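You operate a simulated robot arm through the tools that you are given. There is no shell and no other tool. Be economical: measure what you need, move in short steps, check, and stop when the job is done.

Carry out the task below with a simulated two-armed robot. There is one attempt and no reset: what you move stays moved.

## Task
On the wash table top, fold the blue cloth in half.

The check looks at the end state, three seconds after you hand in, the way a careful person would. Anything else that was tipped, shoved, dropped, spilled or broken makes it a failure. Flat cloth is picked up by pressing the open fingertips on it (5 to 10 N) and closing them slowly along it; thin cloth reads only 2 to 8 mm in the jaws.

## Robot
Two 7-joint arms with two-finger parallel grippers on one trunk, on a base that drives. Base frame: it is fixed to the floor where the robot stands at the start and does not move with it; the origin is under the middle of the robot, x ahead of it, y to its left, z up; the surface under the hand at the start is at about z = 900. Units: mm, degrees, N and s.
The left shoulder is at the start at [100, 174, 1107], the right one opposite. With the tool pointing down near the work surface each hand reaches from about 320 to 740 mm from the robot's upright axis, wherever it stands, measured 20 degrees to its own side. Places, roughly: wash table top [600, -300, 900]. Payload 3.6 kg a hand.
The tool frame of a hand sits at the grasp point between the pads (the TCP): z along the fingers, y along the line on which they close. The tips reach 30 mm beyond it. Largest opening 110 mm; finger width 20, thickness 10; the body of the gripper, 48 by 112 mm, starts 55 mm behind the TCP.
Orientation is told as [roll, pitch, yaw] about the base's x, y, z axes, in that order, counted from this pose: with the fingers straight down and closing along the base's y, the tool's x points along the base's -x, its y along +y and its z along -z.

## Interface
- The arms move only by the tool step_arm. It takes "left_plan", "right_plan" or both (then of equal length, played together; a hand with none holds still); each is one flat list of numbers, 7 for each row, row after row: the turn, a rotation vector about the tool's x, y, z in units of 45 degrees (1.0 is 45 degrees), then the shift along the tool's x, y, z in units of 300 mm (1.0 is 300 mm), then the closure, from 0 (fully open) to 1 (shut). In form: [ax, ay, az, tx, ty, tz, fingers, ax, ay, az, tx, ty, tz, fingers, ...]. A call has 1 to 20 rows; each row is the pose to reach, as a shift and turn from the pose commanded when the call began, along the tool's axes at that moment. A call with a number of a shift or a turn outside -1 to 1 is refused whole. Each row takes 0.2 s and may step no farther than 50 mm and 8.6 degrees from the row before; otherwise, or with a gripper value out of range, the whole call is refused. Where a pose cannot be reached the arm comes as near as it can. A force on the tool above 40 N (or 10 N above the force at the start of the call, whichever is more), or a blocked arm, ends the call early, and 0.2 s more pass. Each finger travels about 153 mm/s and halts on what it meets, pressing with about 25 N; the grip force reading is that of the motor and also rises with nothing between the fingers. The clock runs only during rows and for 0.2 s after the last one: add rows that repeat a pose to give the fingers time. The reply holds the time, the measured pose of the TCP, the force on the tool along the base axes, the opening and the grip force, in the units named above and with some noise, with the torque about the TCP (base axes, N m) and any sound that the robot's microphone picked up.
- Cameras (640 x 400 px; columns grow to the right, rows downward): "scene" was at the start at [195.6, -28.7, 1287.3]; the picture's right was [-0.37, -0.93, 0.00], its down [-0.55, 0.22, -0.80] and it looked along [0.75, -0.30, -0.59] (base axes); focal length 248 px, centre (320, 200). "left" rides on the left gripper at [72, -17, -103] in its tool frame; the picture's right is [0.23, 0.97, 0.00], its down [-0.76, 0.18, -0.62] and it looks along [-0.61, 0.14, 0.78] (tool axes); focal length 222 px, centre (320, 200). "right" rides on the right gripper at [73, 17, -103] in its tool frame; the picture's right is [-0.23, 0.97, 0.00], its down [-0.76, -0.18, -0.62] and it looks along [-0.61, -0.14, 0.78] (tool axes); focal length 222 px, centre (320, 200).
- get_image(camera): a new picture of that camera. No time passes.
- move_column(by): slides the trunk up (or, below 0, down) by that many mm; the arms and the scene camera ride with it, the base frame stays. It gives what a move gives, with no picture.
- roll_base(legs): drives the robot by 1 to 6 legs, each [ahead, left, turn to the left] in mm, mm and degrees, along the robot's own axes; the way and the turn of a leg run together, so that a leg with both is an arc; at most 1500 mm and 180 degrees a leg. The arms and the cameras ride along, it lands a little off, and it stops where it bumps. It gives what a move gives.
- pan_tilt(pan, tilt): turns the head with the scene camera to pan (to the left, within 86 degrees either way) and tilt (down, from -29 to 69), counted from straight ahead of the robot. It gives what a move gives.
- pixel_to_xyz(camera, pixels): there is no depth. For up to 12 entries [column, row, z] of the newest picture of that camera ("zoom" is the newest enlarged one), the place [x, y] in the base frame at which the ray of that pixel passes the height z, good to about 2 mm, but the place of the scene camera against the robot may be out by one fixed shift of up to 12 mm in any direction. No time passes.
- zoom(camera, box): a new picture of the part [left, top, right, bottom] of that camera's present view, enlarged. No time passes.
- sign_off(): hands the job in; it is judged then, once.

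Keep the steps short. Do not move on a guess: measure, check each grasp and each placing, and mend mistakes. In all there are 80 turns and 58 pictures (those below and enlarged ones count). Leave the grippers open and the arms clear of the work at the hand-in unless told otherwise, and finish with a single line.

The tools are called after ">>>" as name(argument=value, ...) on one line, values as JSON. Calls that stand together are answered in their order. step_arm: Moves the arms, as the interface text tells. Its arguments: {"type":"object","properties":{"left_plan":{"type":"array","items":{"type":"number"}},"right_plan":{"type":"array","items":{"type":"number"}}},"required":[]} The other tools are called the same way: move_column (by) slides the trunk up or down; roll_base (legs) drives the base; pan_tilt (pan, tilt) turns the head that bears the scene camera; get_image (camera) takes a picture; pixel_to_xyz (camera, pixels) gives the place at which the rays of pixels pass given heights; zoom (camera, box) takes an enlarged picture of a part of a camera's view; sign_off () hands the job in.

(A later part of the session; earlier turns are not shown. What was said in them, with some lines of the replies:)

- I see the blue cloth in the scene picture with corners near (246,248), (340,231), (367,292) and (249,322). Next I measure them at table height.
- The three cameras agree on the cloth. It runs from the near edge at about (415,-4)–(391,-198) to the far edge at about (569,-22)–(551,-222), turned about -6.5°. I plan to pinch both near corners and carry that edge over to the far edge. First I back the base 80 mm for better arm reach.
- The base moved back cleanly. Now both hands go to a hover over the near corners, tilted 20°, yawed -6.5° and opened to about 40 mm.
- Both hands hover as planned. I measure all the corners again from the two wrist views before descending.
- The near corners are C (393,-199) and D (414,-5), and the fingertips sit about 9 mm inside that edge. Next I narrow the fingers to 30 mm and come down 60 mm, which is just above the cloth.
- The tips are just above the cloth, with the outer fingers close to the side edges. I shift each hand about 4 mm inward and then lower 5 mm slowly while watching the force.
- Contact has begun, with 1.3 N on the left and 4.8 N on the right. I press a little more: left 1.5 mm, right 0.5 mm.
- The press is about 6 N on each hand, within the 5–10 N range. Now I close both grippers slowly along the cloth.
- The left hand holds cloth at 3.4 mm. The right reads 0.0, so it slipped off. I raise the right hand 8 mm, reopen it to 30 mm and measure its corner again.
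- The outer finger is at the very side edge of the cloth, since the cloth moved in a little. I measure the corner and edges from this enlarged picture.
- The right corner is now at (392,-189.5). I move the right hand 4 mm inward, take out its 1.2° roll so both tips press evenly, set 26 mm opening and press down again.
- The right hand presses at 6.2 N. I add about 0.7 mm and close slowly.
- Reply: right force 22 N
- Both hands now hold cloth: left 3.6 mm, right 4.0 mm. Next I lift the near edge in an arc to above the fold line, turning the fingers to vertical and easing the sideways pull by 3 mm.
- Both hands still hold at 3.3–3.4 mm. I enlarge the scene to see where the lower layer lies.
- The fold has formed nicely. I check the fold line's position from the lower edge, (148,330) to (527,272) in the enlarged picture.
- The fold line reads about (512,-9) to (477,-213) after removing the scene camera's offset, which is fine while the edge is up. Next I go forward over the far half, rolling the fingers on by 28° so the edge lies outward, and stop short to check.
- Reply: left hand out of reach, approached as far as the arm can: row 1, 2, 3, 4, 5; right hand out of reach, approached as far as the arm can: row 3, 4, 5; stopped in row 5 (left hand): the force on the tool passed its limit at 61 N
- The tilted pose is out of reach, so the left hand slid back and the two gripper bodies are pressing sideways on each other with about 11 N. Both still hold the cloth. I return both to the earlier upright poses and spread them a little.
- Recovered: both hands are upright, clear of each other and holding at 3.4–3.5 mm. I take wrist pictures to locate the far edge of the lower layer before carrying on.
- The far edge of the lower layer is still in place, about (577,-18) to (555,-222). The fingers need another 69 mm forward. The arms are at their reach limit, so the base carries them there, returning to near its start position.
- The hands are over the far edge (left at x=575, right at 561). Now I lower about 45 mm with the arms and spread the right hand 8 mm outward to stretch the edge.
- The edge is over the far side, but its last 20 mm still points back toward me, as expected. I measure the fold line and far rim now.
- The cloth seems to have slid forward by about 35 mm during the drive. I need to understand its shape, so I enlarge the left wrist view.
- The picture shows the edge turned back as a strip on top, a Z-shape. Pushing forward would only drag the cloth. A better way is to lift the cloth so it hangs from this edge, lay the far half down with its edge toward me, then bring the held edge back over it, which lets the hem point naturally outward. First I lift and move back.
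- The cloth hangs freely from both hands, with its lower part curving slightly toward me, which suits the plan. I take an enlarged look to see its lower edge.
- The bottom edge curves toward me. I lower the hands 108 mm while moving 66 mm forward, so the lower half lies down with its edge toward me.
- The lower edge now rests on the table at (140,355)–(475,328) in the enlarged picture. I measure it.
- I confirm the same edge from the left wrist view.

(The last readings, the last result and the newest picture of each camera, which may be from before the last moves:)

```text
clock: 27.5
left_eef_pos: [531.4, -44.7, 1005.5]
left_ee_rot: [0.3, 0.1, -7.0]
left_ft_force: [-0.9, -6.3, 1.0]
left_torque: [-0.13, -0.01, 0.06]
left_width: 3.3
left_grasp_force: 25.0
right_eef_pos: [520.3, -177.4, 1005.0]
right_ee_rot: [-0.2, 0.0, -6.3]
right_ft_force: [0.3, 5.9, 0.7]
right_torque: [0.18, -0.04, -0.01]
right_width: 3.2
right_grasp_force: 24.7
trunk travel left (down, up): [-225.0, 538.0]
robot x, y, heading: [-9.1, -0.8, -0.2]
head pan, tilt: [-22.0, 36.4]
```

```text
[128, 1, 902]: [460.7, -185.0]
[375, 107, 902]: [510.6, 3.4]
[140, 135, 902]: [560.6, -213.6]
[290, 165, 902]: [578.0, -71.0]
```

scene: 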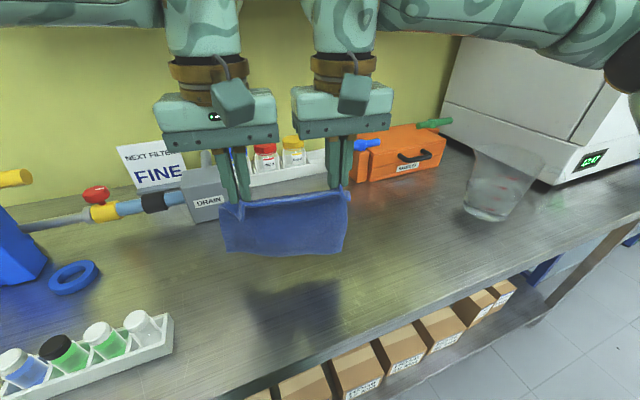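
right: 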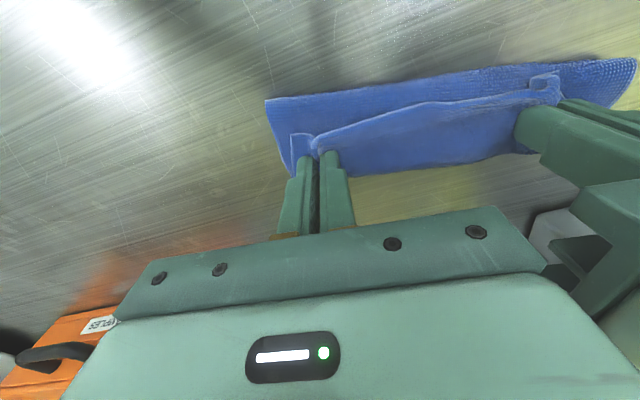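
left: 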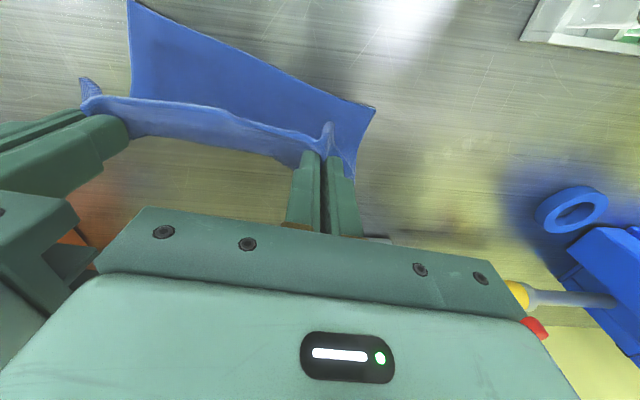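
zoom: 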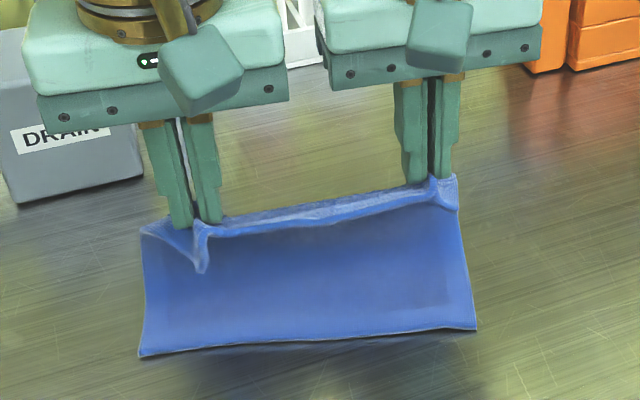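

Both cameras agree: the lower edge runs from A (511,3) to B (461,-185), and the fold bellies out ahead as wanted. Next I move forward 35 mm and down 45 mm to form the fold further out.

>>> step_arm(left_plan=[0, 0, 0, -0.03, 0, 0.02, 1, 0, 0, 0, -0.06, 0, 0.05, 1, 0, 0, 0, -0.085, 0, 0.085, 1, 0, 0, 0, -0.105, 0, 0.12, 1, 0, 0, 0, -0.117, 0, 0.15, 1, 0, 0, 0, -0.117, 0, 0.15, 1], right_plan=[0, 0, 0, -0.03, 0, 0.02, 1, 0, 0, 0, -0.06, 0, 0.05, 1, 0, 0, 0, -0.085, 0, 0.085, 1, 0, 0, 0, -0.105, 0, 0.12, 1, 0, 0, 0, -0.117, 0, 0.15, 1, 0, 0, 0, -0.117, 0, 0.15, 1])

>>> get_image(camera="left")

>>> zoom(camera="scene", box=[190, 160, 390, 285])

```text
clock: 28.9
left_eef_pos: [568.2, -49.1, 959.7]
left_ee_rot: [0.3, 0.1, -7.0]
left_ft_force: [-1.3, -5.5, -0.6]
left_torque: [-0.18, 0.06, 0.06]
left_width: 3.5
left_grasp_force: 25.0
right_eef_pos: [554.6, -181.2, 959.8]
right_ee_rot: [-0.2, 0.0, -6.3]
right_ft_force: [0.8, 5.5, 0.2]
right_torque: [0.17, -0.02, -0.05]
right_width: 3.3
right_grasp_force: 25.0
trunk travel left (down, up): [-225.0, 538.0]
robot x, y, heading: [-11.8, -6.0, 0.1]
head pan, tilt: [-22.0, 36.4]
```

```text
24 pictures are left
```

left: 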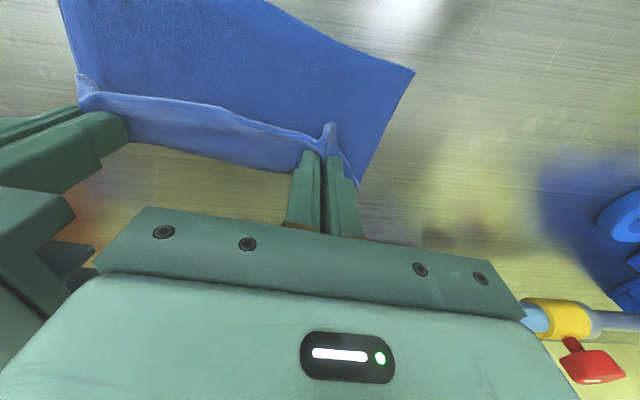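

```text
3.20 times, centred on (290, 222) of scene
```

zoom: 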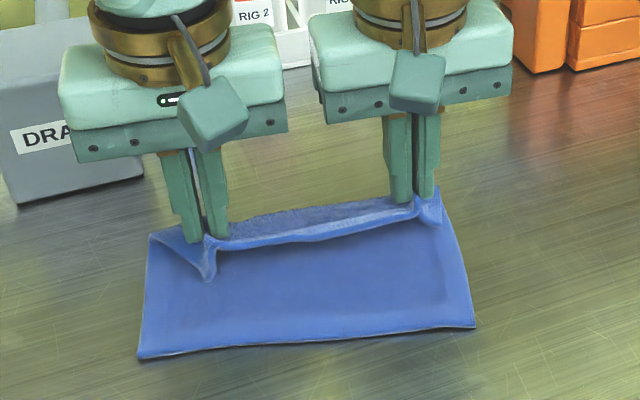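

The lower edge stayed exactly in place. Now I bring the held edge back over it, each corner to its partner, turning the hands 8° to match the edge and easing down to about 12 mm above the lower layer.

>>> step_arm(left_plan=[0, 0, 0.018, 0.016, 0.004, 0, 1, 0, 0, 0.036, 0.032, 0.008, 0, 1, 0, 0, 0.054, 0.048, 0.012, 0.005, 1, 0, 0, 0.072, 0.064, 0.016, 0.01, 1, 0, 0, 0.09, 0.08, 0.02, 0.015, 1, 0, 0, 0.108, 0.096, 0.025, 0.02, 1, 0, 0, 0.126, 0.112, 0.029, 0.025, 1, 0, 0, 0.144, 0.128, 0.033, 0.03, 1, 0, 0, 0.162, 0.144, 0.037, 0.035, 1, 0, 0, 0.18, 0.16, 0.041, 0.04, 1, 0, 0, 0.18, 0.16, 0.041, 0.04, 1], right_plan=[0, 0, 0.019, 0.023, 0.006, 0, 1, 0, 0, 0.038, 0.045, 0.012, 0, 1, 0, 0, 0.057, 0.068, 0.018, 0.005, 1, 0, 0, 0.076, 0.091, 0.024, 0.01, 1, 0, 0, 0.095, 0.114, 0.03, 0.015, 1, 0, 0, 0.114, 0.136, 0.035, 0.02, 1, 0, 0, 0.133, 0.159, 0.041, 0.025, 1, 0, 0, 0.152, 0.182, 0.047, 0.03, 1, 0, 0, 0.171, 0.204, 0.053, 0.035, 1, 0, 0, 0.19, 0.227, 0.059, 0.04, 1, 0, 0, 0.19, 0.227, 0.059, 0.04, 1])

>>> get_image(camera="left")

>>> zoom(camera="scene", box=[190, 160, 390, 285])

```text
clock: 31.3
left_eef_pos: [523.1, -31.1, 949.2]
left_ee_rot: [0.3, 0.1, -15.2]
left_ft_force: [-1.0, -2.4, -0.3]
left_torque: [-0.06, 0.02, 0.06]
left_width: 3.2
left_grasp_force: 24.9
right_eef_pos: [489.0, -155.7, 947.5]
right_ee_rot: [-0.1, 0.0, -14.8]
right_ft_force: [0.8, 1.9, 0.4]
right_torque: [0.09, -0.04, 0.03]
right_width: 2.9
right_grasp_force: 24.4
trunk travel left (down, up): [-225.0, 538.0]
robot x, y, heading: [-9.9, 0.1, -0.1]
head pan, tilt: [-22.0, 36.4]
```

```text
22 pictures are left
```

left: 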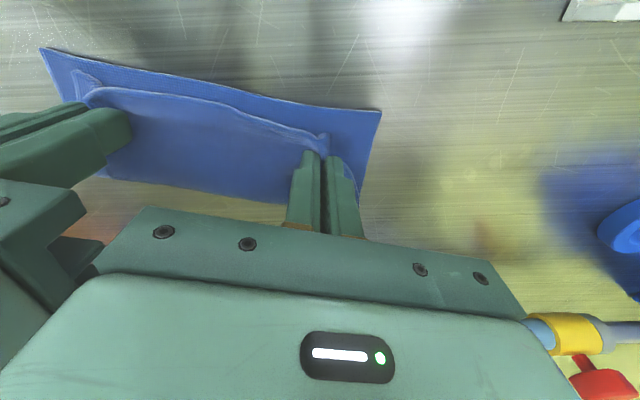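

```text
3.20 times, centred on (290, 222) of scene
```

zoom: 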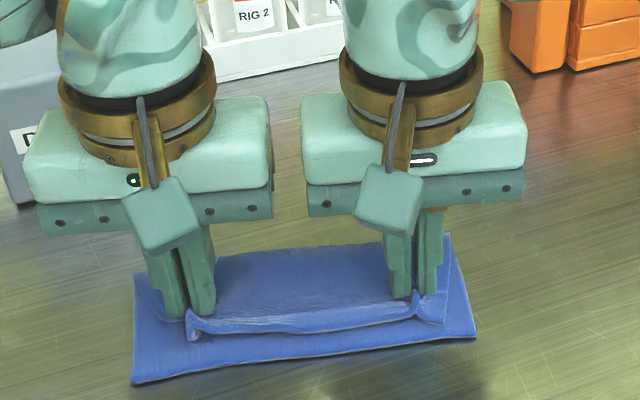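

The fold is forming properly. The lower edge slid toward me a bit, so I measure it and the hem again.

>>> pixel_to_xyz(camera="left", pixels=[[40, 48, 902], [381, 110, 902], [326, 134, 908], [80, 90, 912], [105, 177, 905], [285, 203, 905], [358, 203, 902]])

>>> pixel_to_xyz(camera="zoom", pixels=[[131, 384, 902], [476, 338, 902], [187, 338, 908], [446, 323, 905]])

```text
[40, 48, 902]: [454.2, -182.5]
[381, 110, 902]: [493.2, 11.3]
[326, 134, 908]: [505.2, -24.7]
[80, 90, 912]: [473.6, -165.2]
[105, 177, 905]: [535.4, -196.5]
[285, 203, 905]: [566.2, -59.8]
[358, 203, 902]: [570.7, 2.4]
```

```text
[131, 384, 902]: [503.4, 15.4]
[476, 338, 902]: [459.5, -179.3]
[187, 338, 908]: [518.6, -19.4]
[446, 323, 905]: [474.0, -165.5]
```

The lower half now measures about 79 mm to the fold, so the fold line is right at the middle. The hem still lies 13–19 mm short of the lower edge. I pull it back that much, straighten the yaw and lower it onto the layer.

>>> step_arm(left_plan=[0, 0, -0.02, 0.02, 0.002, 0, 1, 0, 0, -0.04, 0.04, 0.004, 0, 1, 0, 0, -0.06, 0.067, 0.006, 0.005, 1, 0, 0, -0.06, 0.067, 0.006, 0.02, 1, 0, 0, -0.06, 0.067, 0.006, 0.033, 1, 0, 0, -0.06, 0.067, 0.006, 0.033, 1], right_plan=[0, 0, -0.02, 0.016, 0, 0, 1, 0, 0, -0.04, 0.032, 0, 0, 1, 0, 0, -0.06, 0.049, 0, 0.005, 1, 0, 0, -0.06, 0.049, 0, 0.02, 1, 0, 0, -0.06, 0.049, 0, 0.03, 1, 0, 0, -0.06, 0.049, 0, 0.03, 1])

>>> get_image(camera="left")

>>> zoom(camera="scene", box=[190, 160, 390, 285])

```text
clock: 32.7
left_eef_pos: [502.8, -23.3, 939.8]
left_ee_rot: [0.3, 0.0, -12.4]
left_ft_force: [-0.5, -4.7, 4.9]
left_torque: [-0.17, 0.02, 0.06]
left_width: 3.1
left_grasp_force: 25.0
right_eef_pos: [474.3, -152.0, 939.1]
right_ee_rot: [0.0, -0.1, -12.2]
right_ft_force: [1.7, 5.4, 6.0]
right_torque: [0.16, -0.07, -0.02]
right_width: 3.2
right_grasp_force: 25.0
trunk travel left (down, up): [-225.0, 538.0]
robot x, y, heading: [-11.4, -0.1, -0.2]
head pan, tilt: [-22.0, 36.4]
```

```text
20 pictures are left
```

left: 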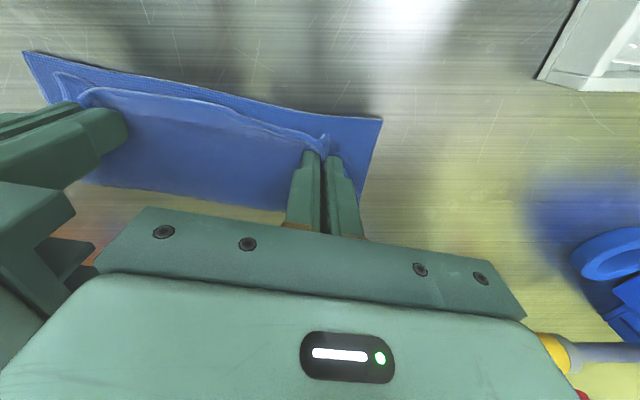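

```text
3.20 times, centred on (290, 222) of scene
```

zoom: 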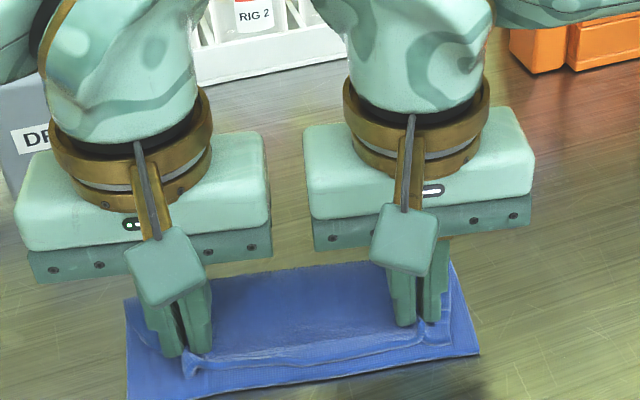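

>>> pixel_to_xyz(camera="left", pixels=[[23, 52, 902], [382, 118, 902], [322, 138, 906], [57, 76, 906], [230, 120, 906], [230, 92, 902], [85, 183, 905], [285, 211, 905]])

```text
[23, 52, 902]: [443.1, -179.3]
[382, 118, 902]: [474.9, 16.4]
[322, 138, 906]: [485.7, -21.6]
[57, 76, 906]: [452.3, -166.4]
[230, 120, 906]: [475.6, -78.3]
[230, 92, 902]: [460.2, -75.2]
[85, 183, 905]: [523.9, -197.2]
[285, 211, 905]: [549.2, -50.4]
```

The whole cloth slid with the pull. The hem now lies about 15 mm inside the lower edge on the left and 7 mm on the right. Part of that gap is the raised fold and gathers, so I release here by opening slowly and rising, then look.

>>> step_arm(left_plan=[0, 0, 0, 0, 0, 0, 0.95, 0, 0, 0, 0, 0, 0, 0.9, 0, 0, 0, 0, 0, 0, 0.85, 0, 0, 0, 0, 0, 0, 0.8, 0, 0, 0, 0, 0, -0.02, 0.78, 0, 0, 0, 0, 0, -0.08, 0.75, 0, 0, 0, 0, 0, -0.2, 0.75, 0, 0, 0, 0, 0, -0.35, 0.75, 0, 0, 0, 0, 0, -0.5, 0.75], right_plan=[0, 0, 0, 0, 0, 0, 0.95, 0, 0, 0, 0, 0, 0, 0.9, 0, 0, 0, 0, 0, 0, 0.85, 0, 0, 0, 0, 0, 0, 0.8, 0, 0, 0, 0, 0, -0.02, 0.78, 0, 0, 0, 0, 0, -0.08, 0.75, 0, 0, 0, 0, 0, -0.2, 0.75, 0, 0, 0, 0, 0, -0.35, 0.75, 0, 0, 0, 0, 0, -0.5, 0.75])

>>> get_image(camera="left")

>>> zoom(camera="scene", box=[190, 160, 390, 285])

```text
clock: 34.7
left_eef_pos: [501.7, -25.4, 1089.5]
left_ee_rot: [0.3, 0.1, -12.4]
left_ft_force: [-0.9, -0.1, 0.1]
left_torque: [-0.01, -0.02, -0.04]
left_width: 27.4
left_grasp_force: 0.1
right_eef_pos: [474.3, -151.3, 1088.9]
right_ee_rot: [-0.1, 0.0, -12.2]
right_ft_force: [-0.6, -0.4, -0.4]
right_torque: [-0.01, 0.0, 0.0]
right_width: 27.6
right_grasp_force: 0.1
trunk travel left (down, up): [-225.0, 538.0]
robot x, y, heading: [-8.2, -1.4, -0.4]
head pan, tilt: [-22.0, 36.4]
```

```text
18 pictures are left
```

left: 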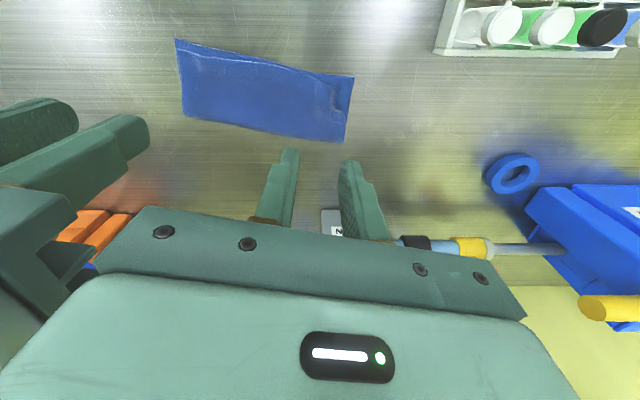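

```text
3.20 times, centred on (290, 222) of scene
```

zoom: 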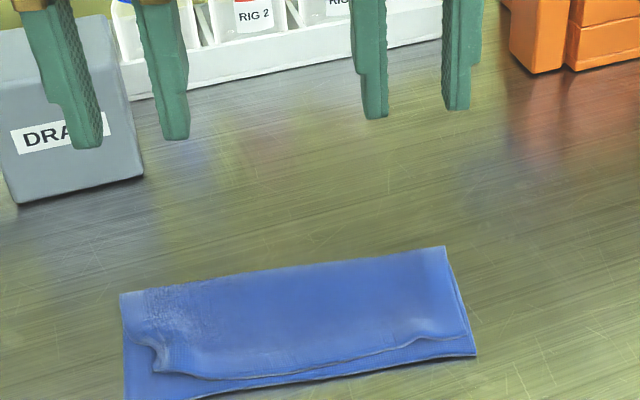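

The cloth lies as a neat half fold, with the left hem corner tucked a little. I enlarge it to measure.

>>> zoom(camera="left", box=[165, 30, 365, 155])

>>> pixel_to_xyz(camera="left", pixels=[[175, 39, 902], [354, 76, 902], [346, 142, 903], [184, 116, 903]])

```text
3.20 times, centred on (265, 92) of left
```

zoom: 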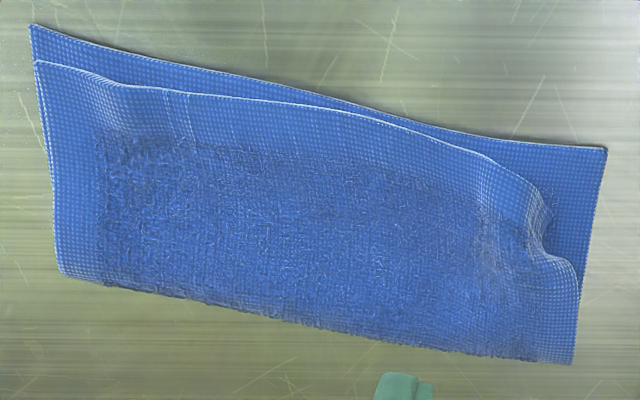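

```text
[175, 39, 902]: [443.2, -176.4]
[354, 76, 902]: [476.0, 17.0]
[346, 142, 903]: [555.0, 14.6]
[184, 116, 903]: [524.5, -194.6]
```

The right side and middle align within 5–10 mm, but the left hem corner is crumpled about 30 mm short, with a small standing crease near (540,205) in the enlarged picture. I measure that area so I can pull the corner out with the left hand while the right pins the cloth.

>>> pixel_to_xyz(camera="zoom", pixels=[[606, 149, 902], [575, 260, 905], [545, 205, 908], [550, 230, 908], [480, 152, 906], [573, 362, 903], [36, 62, 905], [32, 25, 902], [300, 103, 905], [300, 85, 902]])

>>> zoom(camera="left", box=[310, 60, 374, 100])

```text
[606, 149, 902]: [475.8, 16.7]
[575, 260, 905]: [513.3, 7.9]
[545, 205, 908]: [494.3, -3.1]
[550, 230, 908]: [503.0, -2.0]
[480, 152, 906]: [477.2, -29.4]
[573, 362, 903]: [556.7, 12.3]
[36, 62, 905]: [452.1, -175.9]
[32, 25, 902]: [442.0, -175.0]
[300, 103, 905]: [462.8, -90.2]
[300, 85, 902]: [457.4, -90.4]
```

```text
10.00 times, centred on (342, 80) of left
```

zoom: 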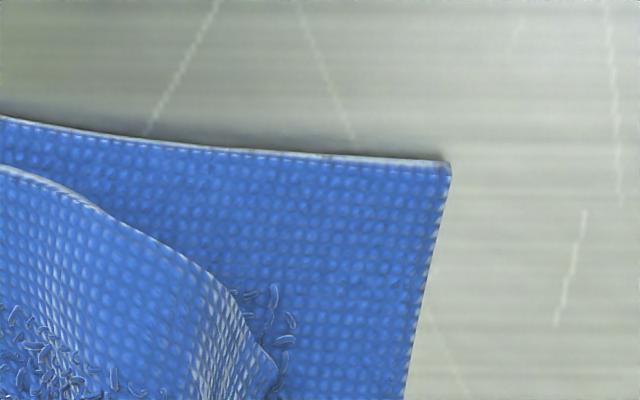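

The left hem corner is tucked under, a triangle with legs of about 35 mm. I will pin the right part with the closed right hand, then re-grip the hem with the left hand just inside the tuck near (483,-50), lift it and lay the corner out. First both come down to just above the cloth.

>>> step_arm(left_plan=[0, 0, 0, 0.01, -0.03, 0.06, 0.75, 0, 0, 0, 0.02, -0.06, 0.14, 0.75, 0, 0, 0, 0.042, -0.093, 0.24, 0.75, 0, 0, 0, 0.042, -0.093, 0.36, 0.75, 0, 0, 0, 0.042, -0.093, 0.44, 0.75, 0, 0, 0, 0.042, -0.093, 0.48, 0.75, 0, 0, 0, 0.042, -0.093, 0.48, 0.75], right_plan=[0, 0, 0, -0.02, -0.03, 0.06, 1, 0, 0, 0, -0.05, -0.048, 0.14, 1, 0, 0, 0, -0.071, -0.048, 0.24, 1, 0, 0, 0, -0.071, -0.048, 0.36, 1, 0, 0, 0, -0.071, -0.048, 0.44, 1, 0, 0, 0, -0.071, -0.048, 0.48, 1, 0, 0, 0, -0.071, -0.048, 0.48, 1])

>>> get_image(camera="left")

```text
clock: 36.3
left_eef_pos: [483.8, -48.9, 944.9]
left_ee_rot: [0.3, 0.1, -12.3]
left_ft_force: [0.5, 0.2, 0.3]
left_torque: [0.01, -0.01, 0.02]
left_width: 27.5
left_grasp_force: 0.0
right_eef_pos: [492.8, -170.8, 944.5]
right_ee_rot: [-0.1, 0.0, -12.1]
right_ft_force: [0.1, -0.6, 0.4]
right_torque: [0.0, 0.0, -0.01]
right_width: 0.0
right_grasp_force: 24.6
trunk travel left (down, up): [-225.0, 538.0]
robot x, y, heading: [-7.8, 1.2, -0.0]
head pan, tilt: [-22.0, 36.4]
```

```text
14 pictures are left
```

left: 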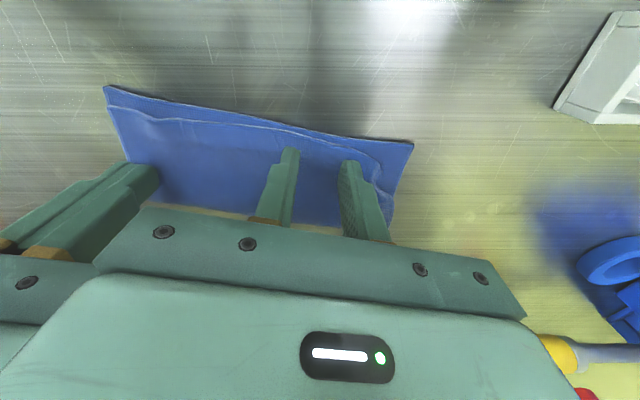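

The left fingers straddle the hem just inside the tuck. I lower both about 9 mm in small steps until they press.

>>> step_arm(left_plan=[0, 0, 0, 0, 0, 0.01, 0.75, 0, 0, 0, 0, 0, 0.018, 0.75, 0, 0, 0, 0, 0, 0.023, 0.75, 0, 0, 0, 0, 0, 0.028, 0.75, 0, 0, 0, 0, 0, 0.028, 0.75], right_plan=[0, 0, 0, 0, 0, 0.01, 1, 0, 0, 0, 0, 0, 0.018, 1, 0, 0, 0, 0, 0, 0.026, 1, 0, 0, 0, 0, 0, 0.033, 1, 0, 0, 0, 0, 0, 0.033, 1])

```text
clock: 37.5
left_eef_pos: [485.1, -47.6, 936.9]
left_ee_rot: [0.3, 0.0, -12.4]
left_ft_force: [1.5, -0.5, 5.9]
left_torque: [-0.06, 0.0, -0.01]
left_width: 27.6
left_grasp_force: 0.0
right_eef_pos: [492.4, -169.5, 936.4]
right_ee_rot: [0.0, -0.2, -12.0]
right_ft_force: [2.1, -0.5, 8.7]
right_torque: [-0.01, -0.08, -0.01]
right_width: 0.1
right_grasp_force: 25.2
trunk travel left (down, up): [-225.0, 538.0]
robot x, y, heading: [-8.1, -3.0, -0.0]
head pan, tilt: [-22.0, 36.4]
```

The left presses at 5.9 N and the right pins at 8.7 N. Now I close the left fingers slowly.

>>> step_arm(left_plan=[0, 0, 0, 0, 0, 0, 0.77, 0, 0, 0, 0, 0, 0, 0.79, 0, 0, 0, 0, 0, 0, 0.81, 0, 0, 0, 0, 0, 0, 0.83, 0, 0, 0, 0, 0, 0, 0.85, 0, 0, 0, 0, 0, 0, 0.87, 0, 0, 0, 0, 0, 0, 0.89, 0, 0, 0, 0, 0, 0, 0.91, 0, 0, 0, 0, 0, 0, 0.93, 0, 0, 0, 0, 0, 0, 0.95, 0, 0, 0, 0, 0, 0, 0.97, 0, 0, 0, 0, 0, 0, 0.99, 0, 0, 0, 0, 0, 0, 1, 0, 0, 0, 0, 0, 0, 1, 0, 0, 0, 0, 0, 0, 1])

>>> zoom(camera="left", box=[240, 90, 432, 210])

```text
clock: 40.7
left_eef_pos: [484.5, -47.2, 936.6]
left_ee_rot: [0.3, 0.0, -12.4]
left_ft_force: [-0.2, -5.8, 6.2]
left_torque: [-0.15, -0.02, -0.05]
left_width: 4.4
left_grasp_force: 25.5
right_eef_pos: [492.1, -170.4, 934.6]
right_ee_rot: [0.0, -0.2, -12.1]
right_ft_force: [2.9, 3.6, 11.8]
right_torque: [0.16, -0.08, -0.03]
right_width: 0.0
right_grasp_force: 24.8
trunk travel left (down, up): [-225.0, 538.0]
robot x, y, heading: [-9.7, -2.4, -0.1]
head pan, tilt: [-22.0, 36.4]
```

```text
3.33 times, centred on (336, 150) of left
```

zoom: 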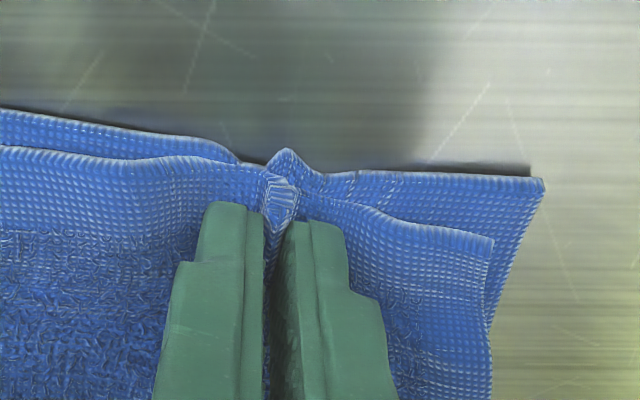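

The closing drew the tucked corner out: the hem corner now lies flat at (490,240), though both layers are gathered at 4.4 mm. I open slowly while still pressing lightly, so the gather spreads back outward.

>>> step_arm(left_plan=[0, 0, 0, 0, 0, 0, 0.97, 0, 0, 0, 0, 0, 0, 0.94, 0, 0, 0, 0, 0, 0, 0.91, 0, 0, 0, 0, 0, 0, 0.88, 0, 0, 0, 0, 0, 0, 0.85, 0, 0, 0, 0, 0, 0, 0.82, 0, 0, 0, 0, 0, 0, 0.79, 0, 0, 0, 0, 0, 0, 0.76, 0, 0, 0, 0, 0, 0, 0.73, 0, 0, 0, 0, 0, 0, 0.7, 0, 0, 0, 0, 0, 0, 0.7, 0, 0, 0, 0, 0, -0.03, 0.7, 0, 0, 0, 0, 0, -0.08, 0.7])

>>> zoom(camera="left", box=[100, 60, 436, 270])

```text
clock: 43.5
left_eef_pos: [484.8, -47.7, 959.3]
left_ee_rot: [0.2, 0.1, -12.4]
left_ft_force: [-0.3, 0.2, 0.7]
left_torque: [0.04, -0.01, 0.01]
left_width: 33.0
left_grasp_force: 0.0
right_eef_pos: [492.3, -170.5, 935.1]
right_ee_rot: [-0.1, 0.0, -12.1]
right_ft_force: [0.2, 0.7, 13.5]
right_torque: [0.0, 0.0, 0.02]
right_width: 0.0
right_grasp_force: 25.0
trunk travel left (down, up): [-225.0, 538.0]
robot x, y, heading: [-7.1, -1.0, -0.3]
head pan, tilt: [-22.0, 36.4]
```

```text
1.90 times, centred on (268, 165) of left
```

zoom: 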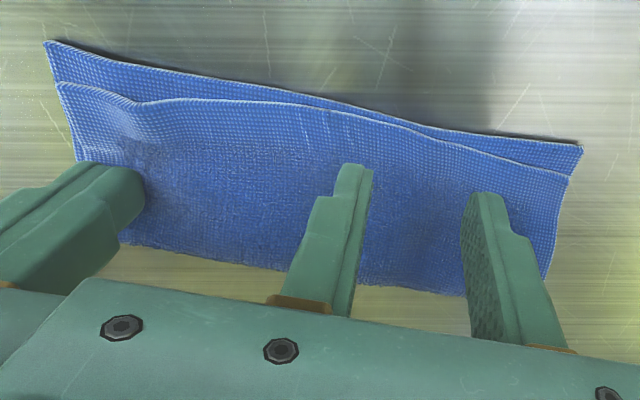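

The left corner is now out and flat. I measure the remaining offsets at both ends and in the middle.

>>> pixel_to_xyz(camera="zoom", pixels=[[569, 177, 905], [582, 147, 902], [58, 84, 906], [45, 42, 902], [300, 106, 906], [300, 92, 902], [425, 131, 905], [425, 126, 902]])

```text
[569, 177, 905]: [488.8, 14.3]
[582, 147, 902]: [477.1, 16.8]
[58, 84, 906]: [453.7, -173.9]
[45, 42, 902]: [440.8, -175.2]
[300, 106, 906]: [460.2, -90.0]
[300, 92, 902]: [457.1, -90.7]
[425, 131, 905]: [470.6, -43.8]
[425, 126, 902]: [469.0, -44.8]
```

The offsets are only 12–13 mm at the corners and 2–3 mm in the middle, a good half fold. Now I lift both hands straight up and open them.

>>> step_arm(left_plan=[0, 0, 0, 0, 0, -0.05, 0.7, 0, 0, 0, 0, 0, -0.15, 0.7, 0, 0, 0, 0, 0, -0.28, 0.5, 0, 0, 0, 0, 0, -0.42, 0.2, 0, 0, 0, 0, 0, -0.5, 0.2, 0, 0, 0, 0, 0, -0.5, 0.2], right_plan=[0, 0, 0, 0, 0, -0.05, 1, 0, 0, 0, 0, 0, -0.15, 1, 0, 0, 0, 0, 0, -0.28, 0.8, 0, 0, 0, 0, 0, -0.42, 0.5, 0, 0, 0, 0, 0, -0.55, 0.2, 0, 0, 0, 0, 0, -0.55, 0.2])

>>> roll_base(legs=[[-120, 0, 0]])

>>> get_image(camera="scene")

>>> get_image(camera="left")

```text
clock: 44.9
left_eef_pos: [486.1, -50.3, 1110.1]
left_ee_rot: [0.3, 0.2, -12.4]
left_ft_force: [0.7, 0.9, 0.9]
left_torque: [0.01, 0.0, -0.02]
left_width: 88.0
left_grasp_force: 0.0
right_eef_pos: [492.1, -169.0, 1098.1]
right_ee_rot: [-0.2, 0.0, -12.1]
right_ft_force: [0.7, -0.1, -0.6]
right_torque: [-0.02, 0.02, -0.03]
right_width: 88.0
right_grasp_force: 0.0
trunk travel left (down, up): [-225.0, 538.0]
robot x, y, heading: [-8.9, -0.9, -0.3]
head pan, tilt: [-22.0, 36.4]
```

```text
clock: 46.2
left_eef_pos: [367.4, -50.5, 1109.8]
left_ee_rot: [0.4, 0.1, -12.4]
left_ft_force: [0.9, -0.6, 0.4]
left_torque: [-0.01, -0.06, 0.01]
left_width: 87.8
left_grasp_force: 0.0
right_eef_pos: [372.3, -171.3, 1099.1]
right_ee_rot: [0.0, -0.1, -12.2]
right_ft_force: [-1.0, 0.2, 0.4]
right_torque: [0.03, -0.02, -0.01]
right_width: 88.0
right_grasp_force: 0.1
trunk travel left (down, up): [-225.0, 538.0]
robot x, y, heading: [-126.5, 2.4, -0.2]
head pan, tilt: [-22.0, 36.4]
```

```text
11 pictures are left
```

scene: 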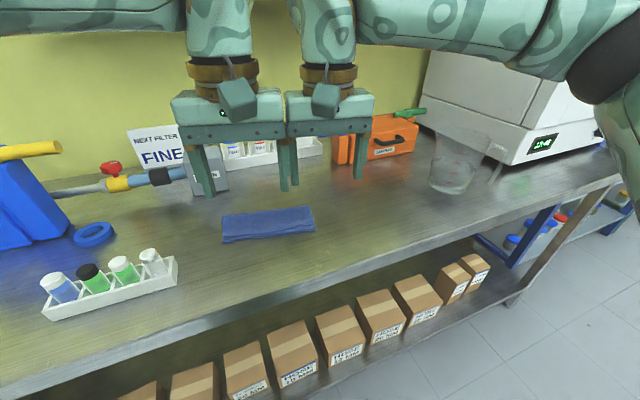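

```text
10 pictures are left
```

left: 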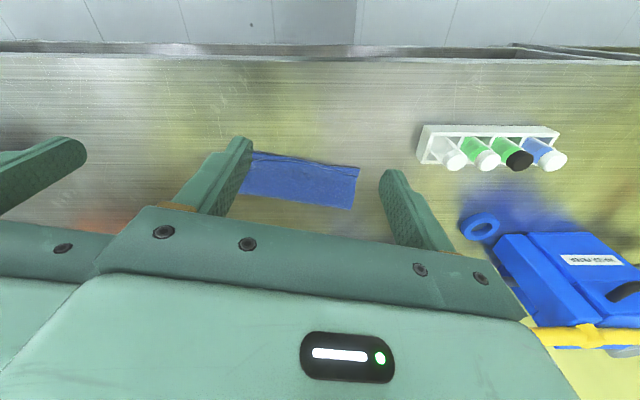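

Everything else on the table is where it was. I take one last enlarged look at the cloth.

>>> zoom(camera="scene", box=[205, 190, 333, 270])

```text
5.00 times, centred on (269, 230) of scene
```

zoom: 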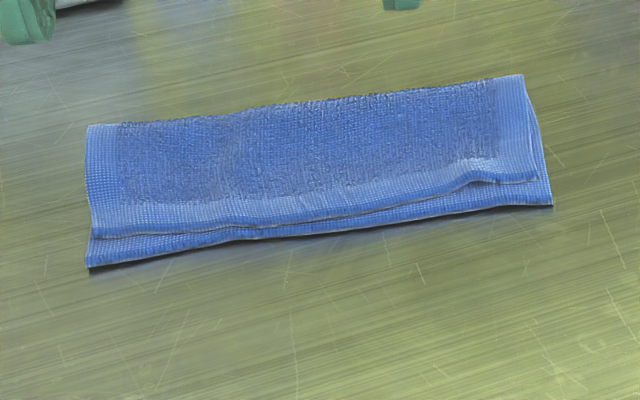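

The cloth lies flat, folded in half with its edges nearly together. The grippers are open and clear, so I hand in.

>>> sign_off()

```text
The job is handed in.
```

The blue cloth is folded in half on the wash table top, its edges aligned within about 13 mm at the corners and 3 mm in the middle, lying partly nearer the table's front than before, with nothing else disturbed.
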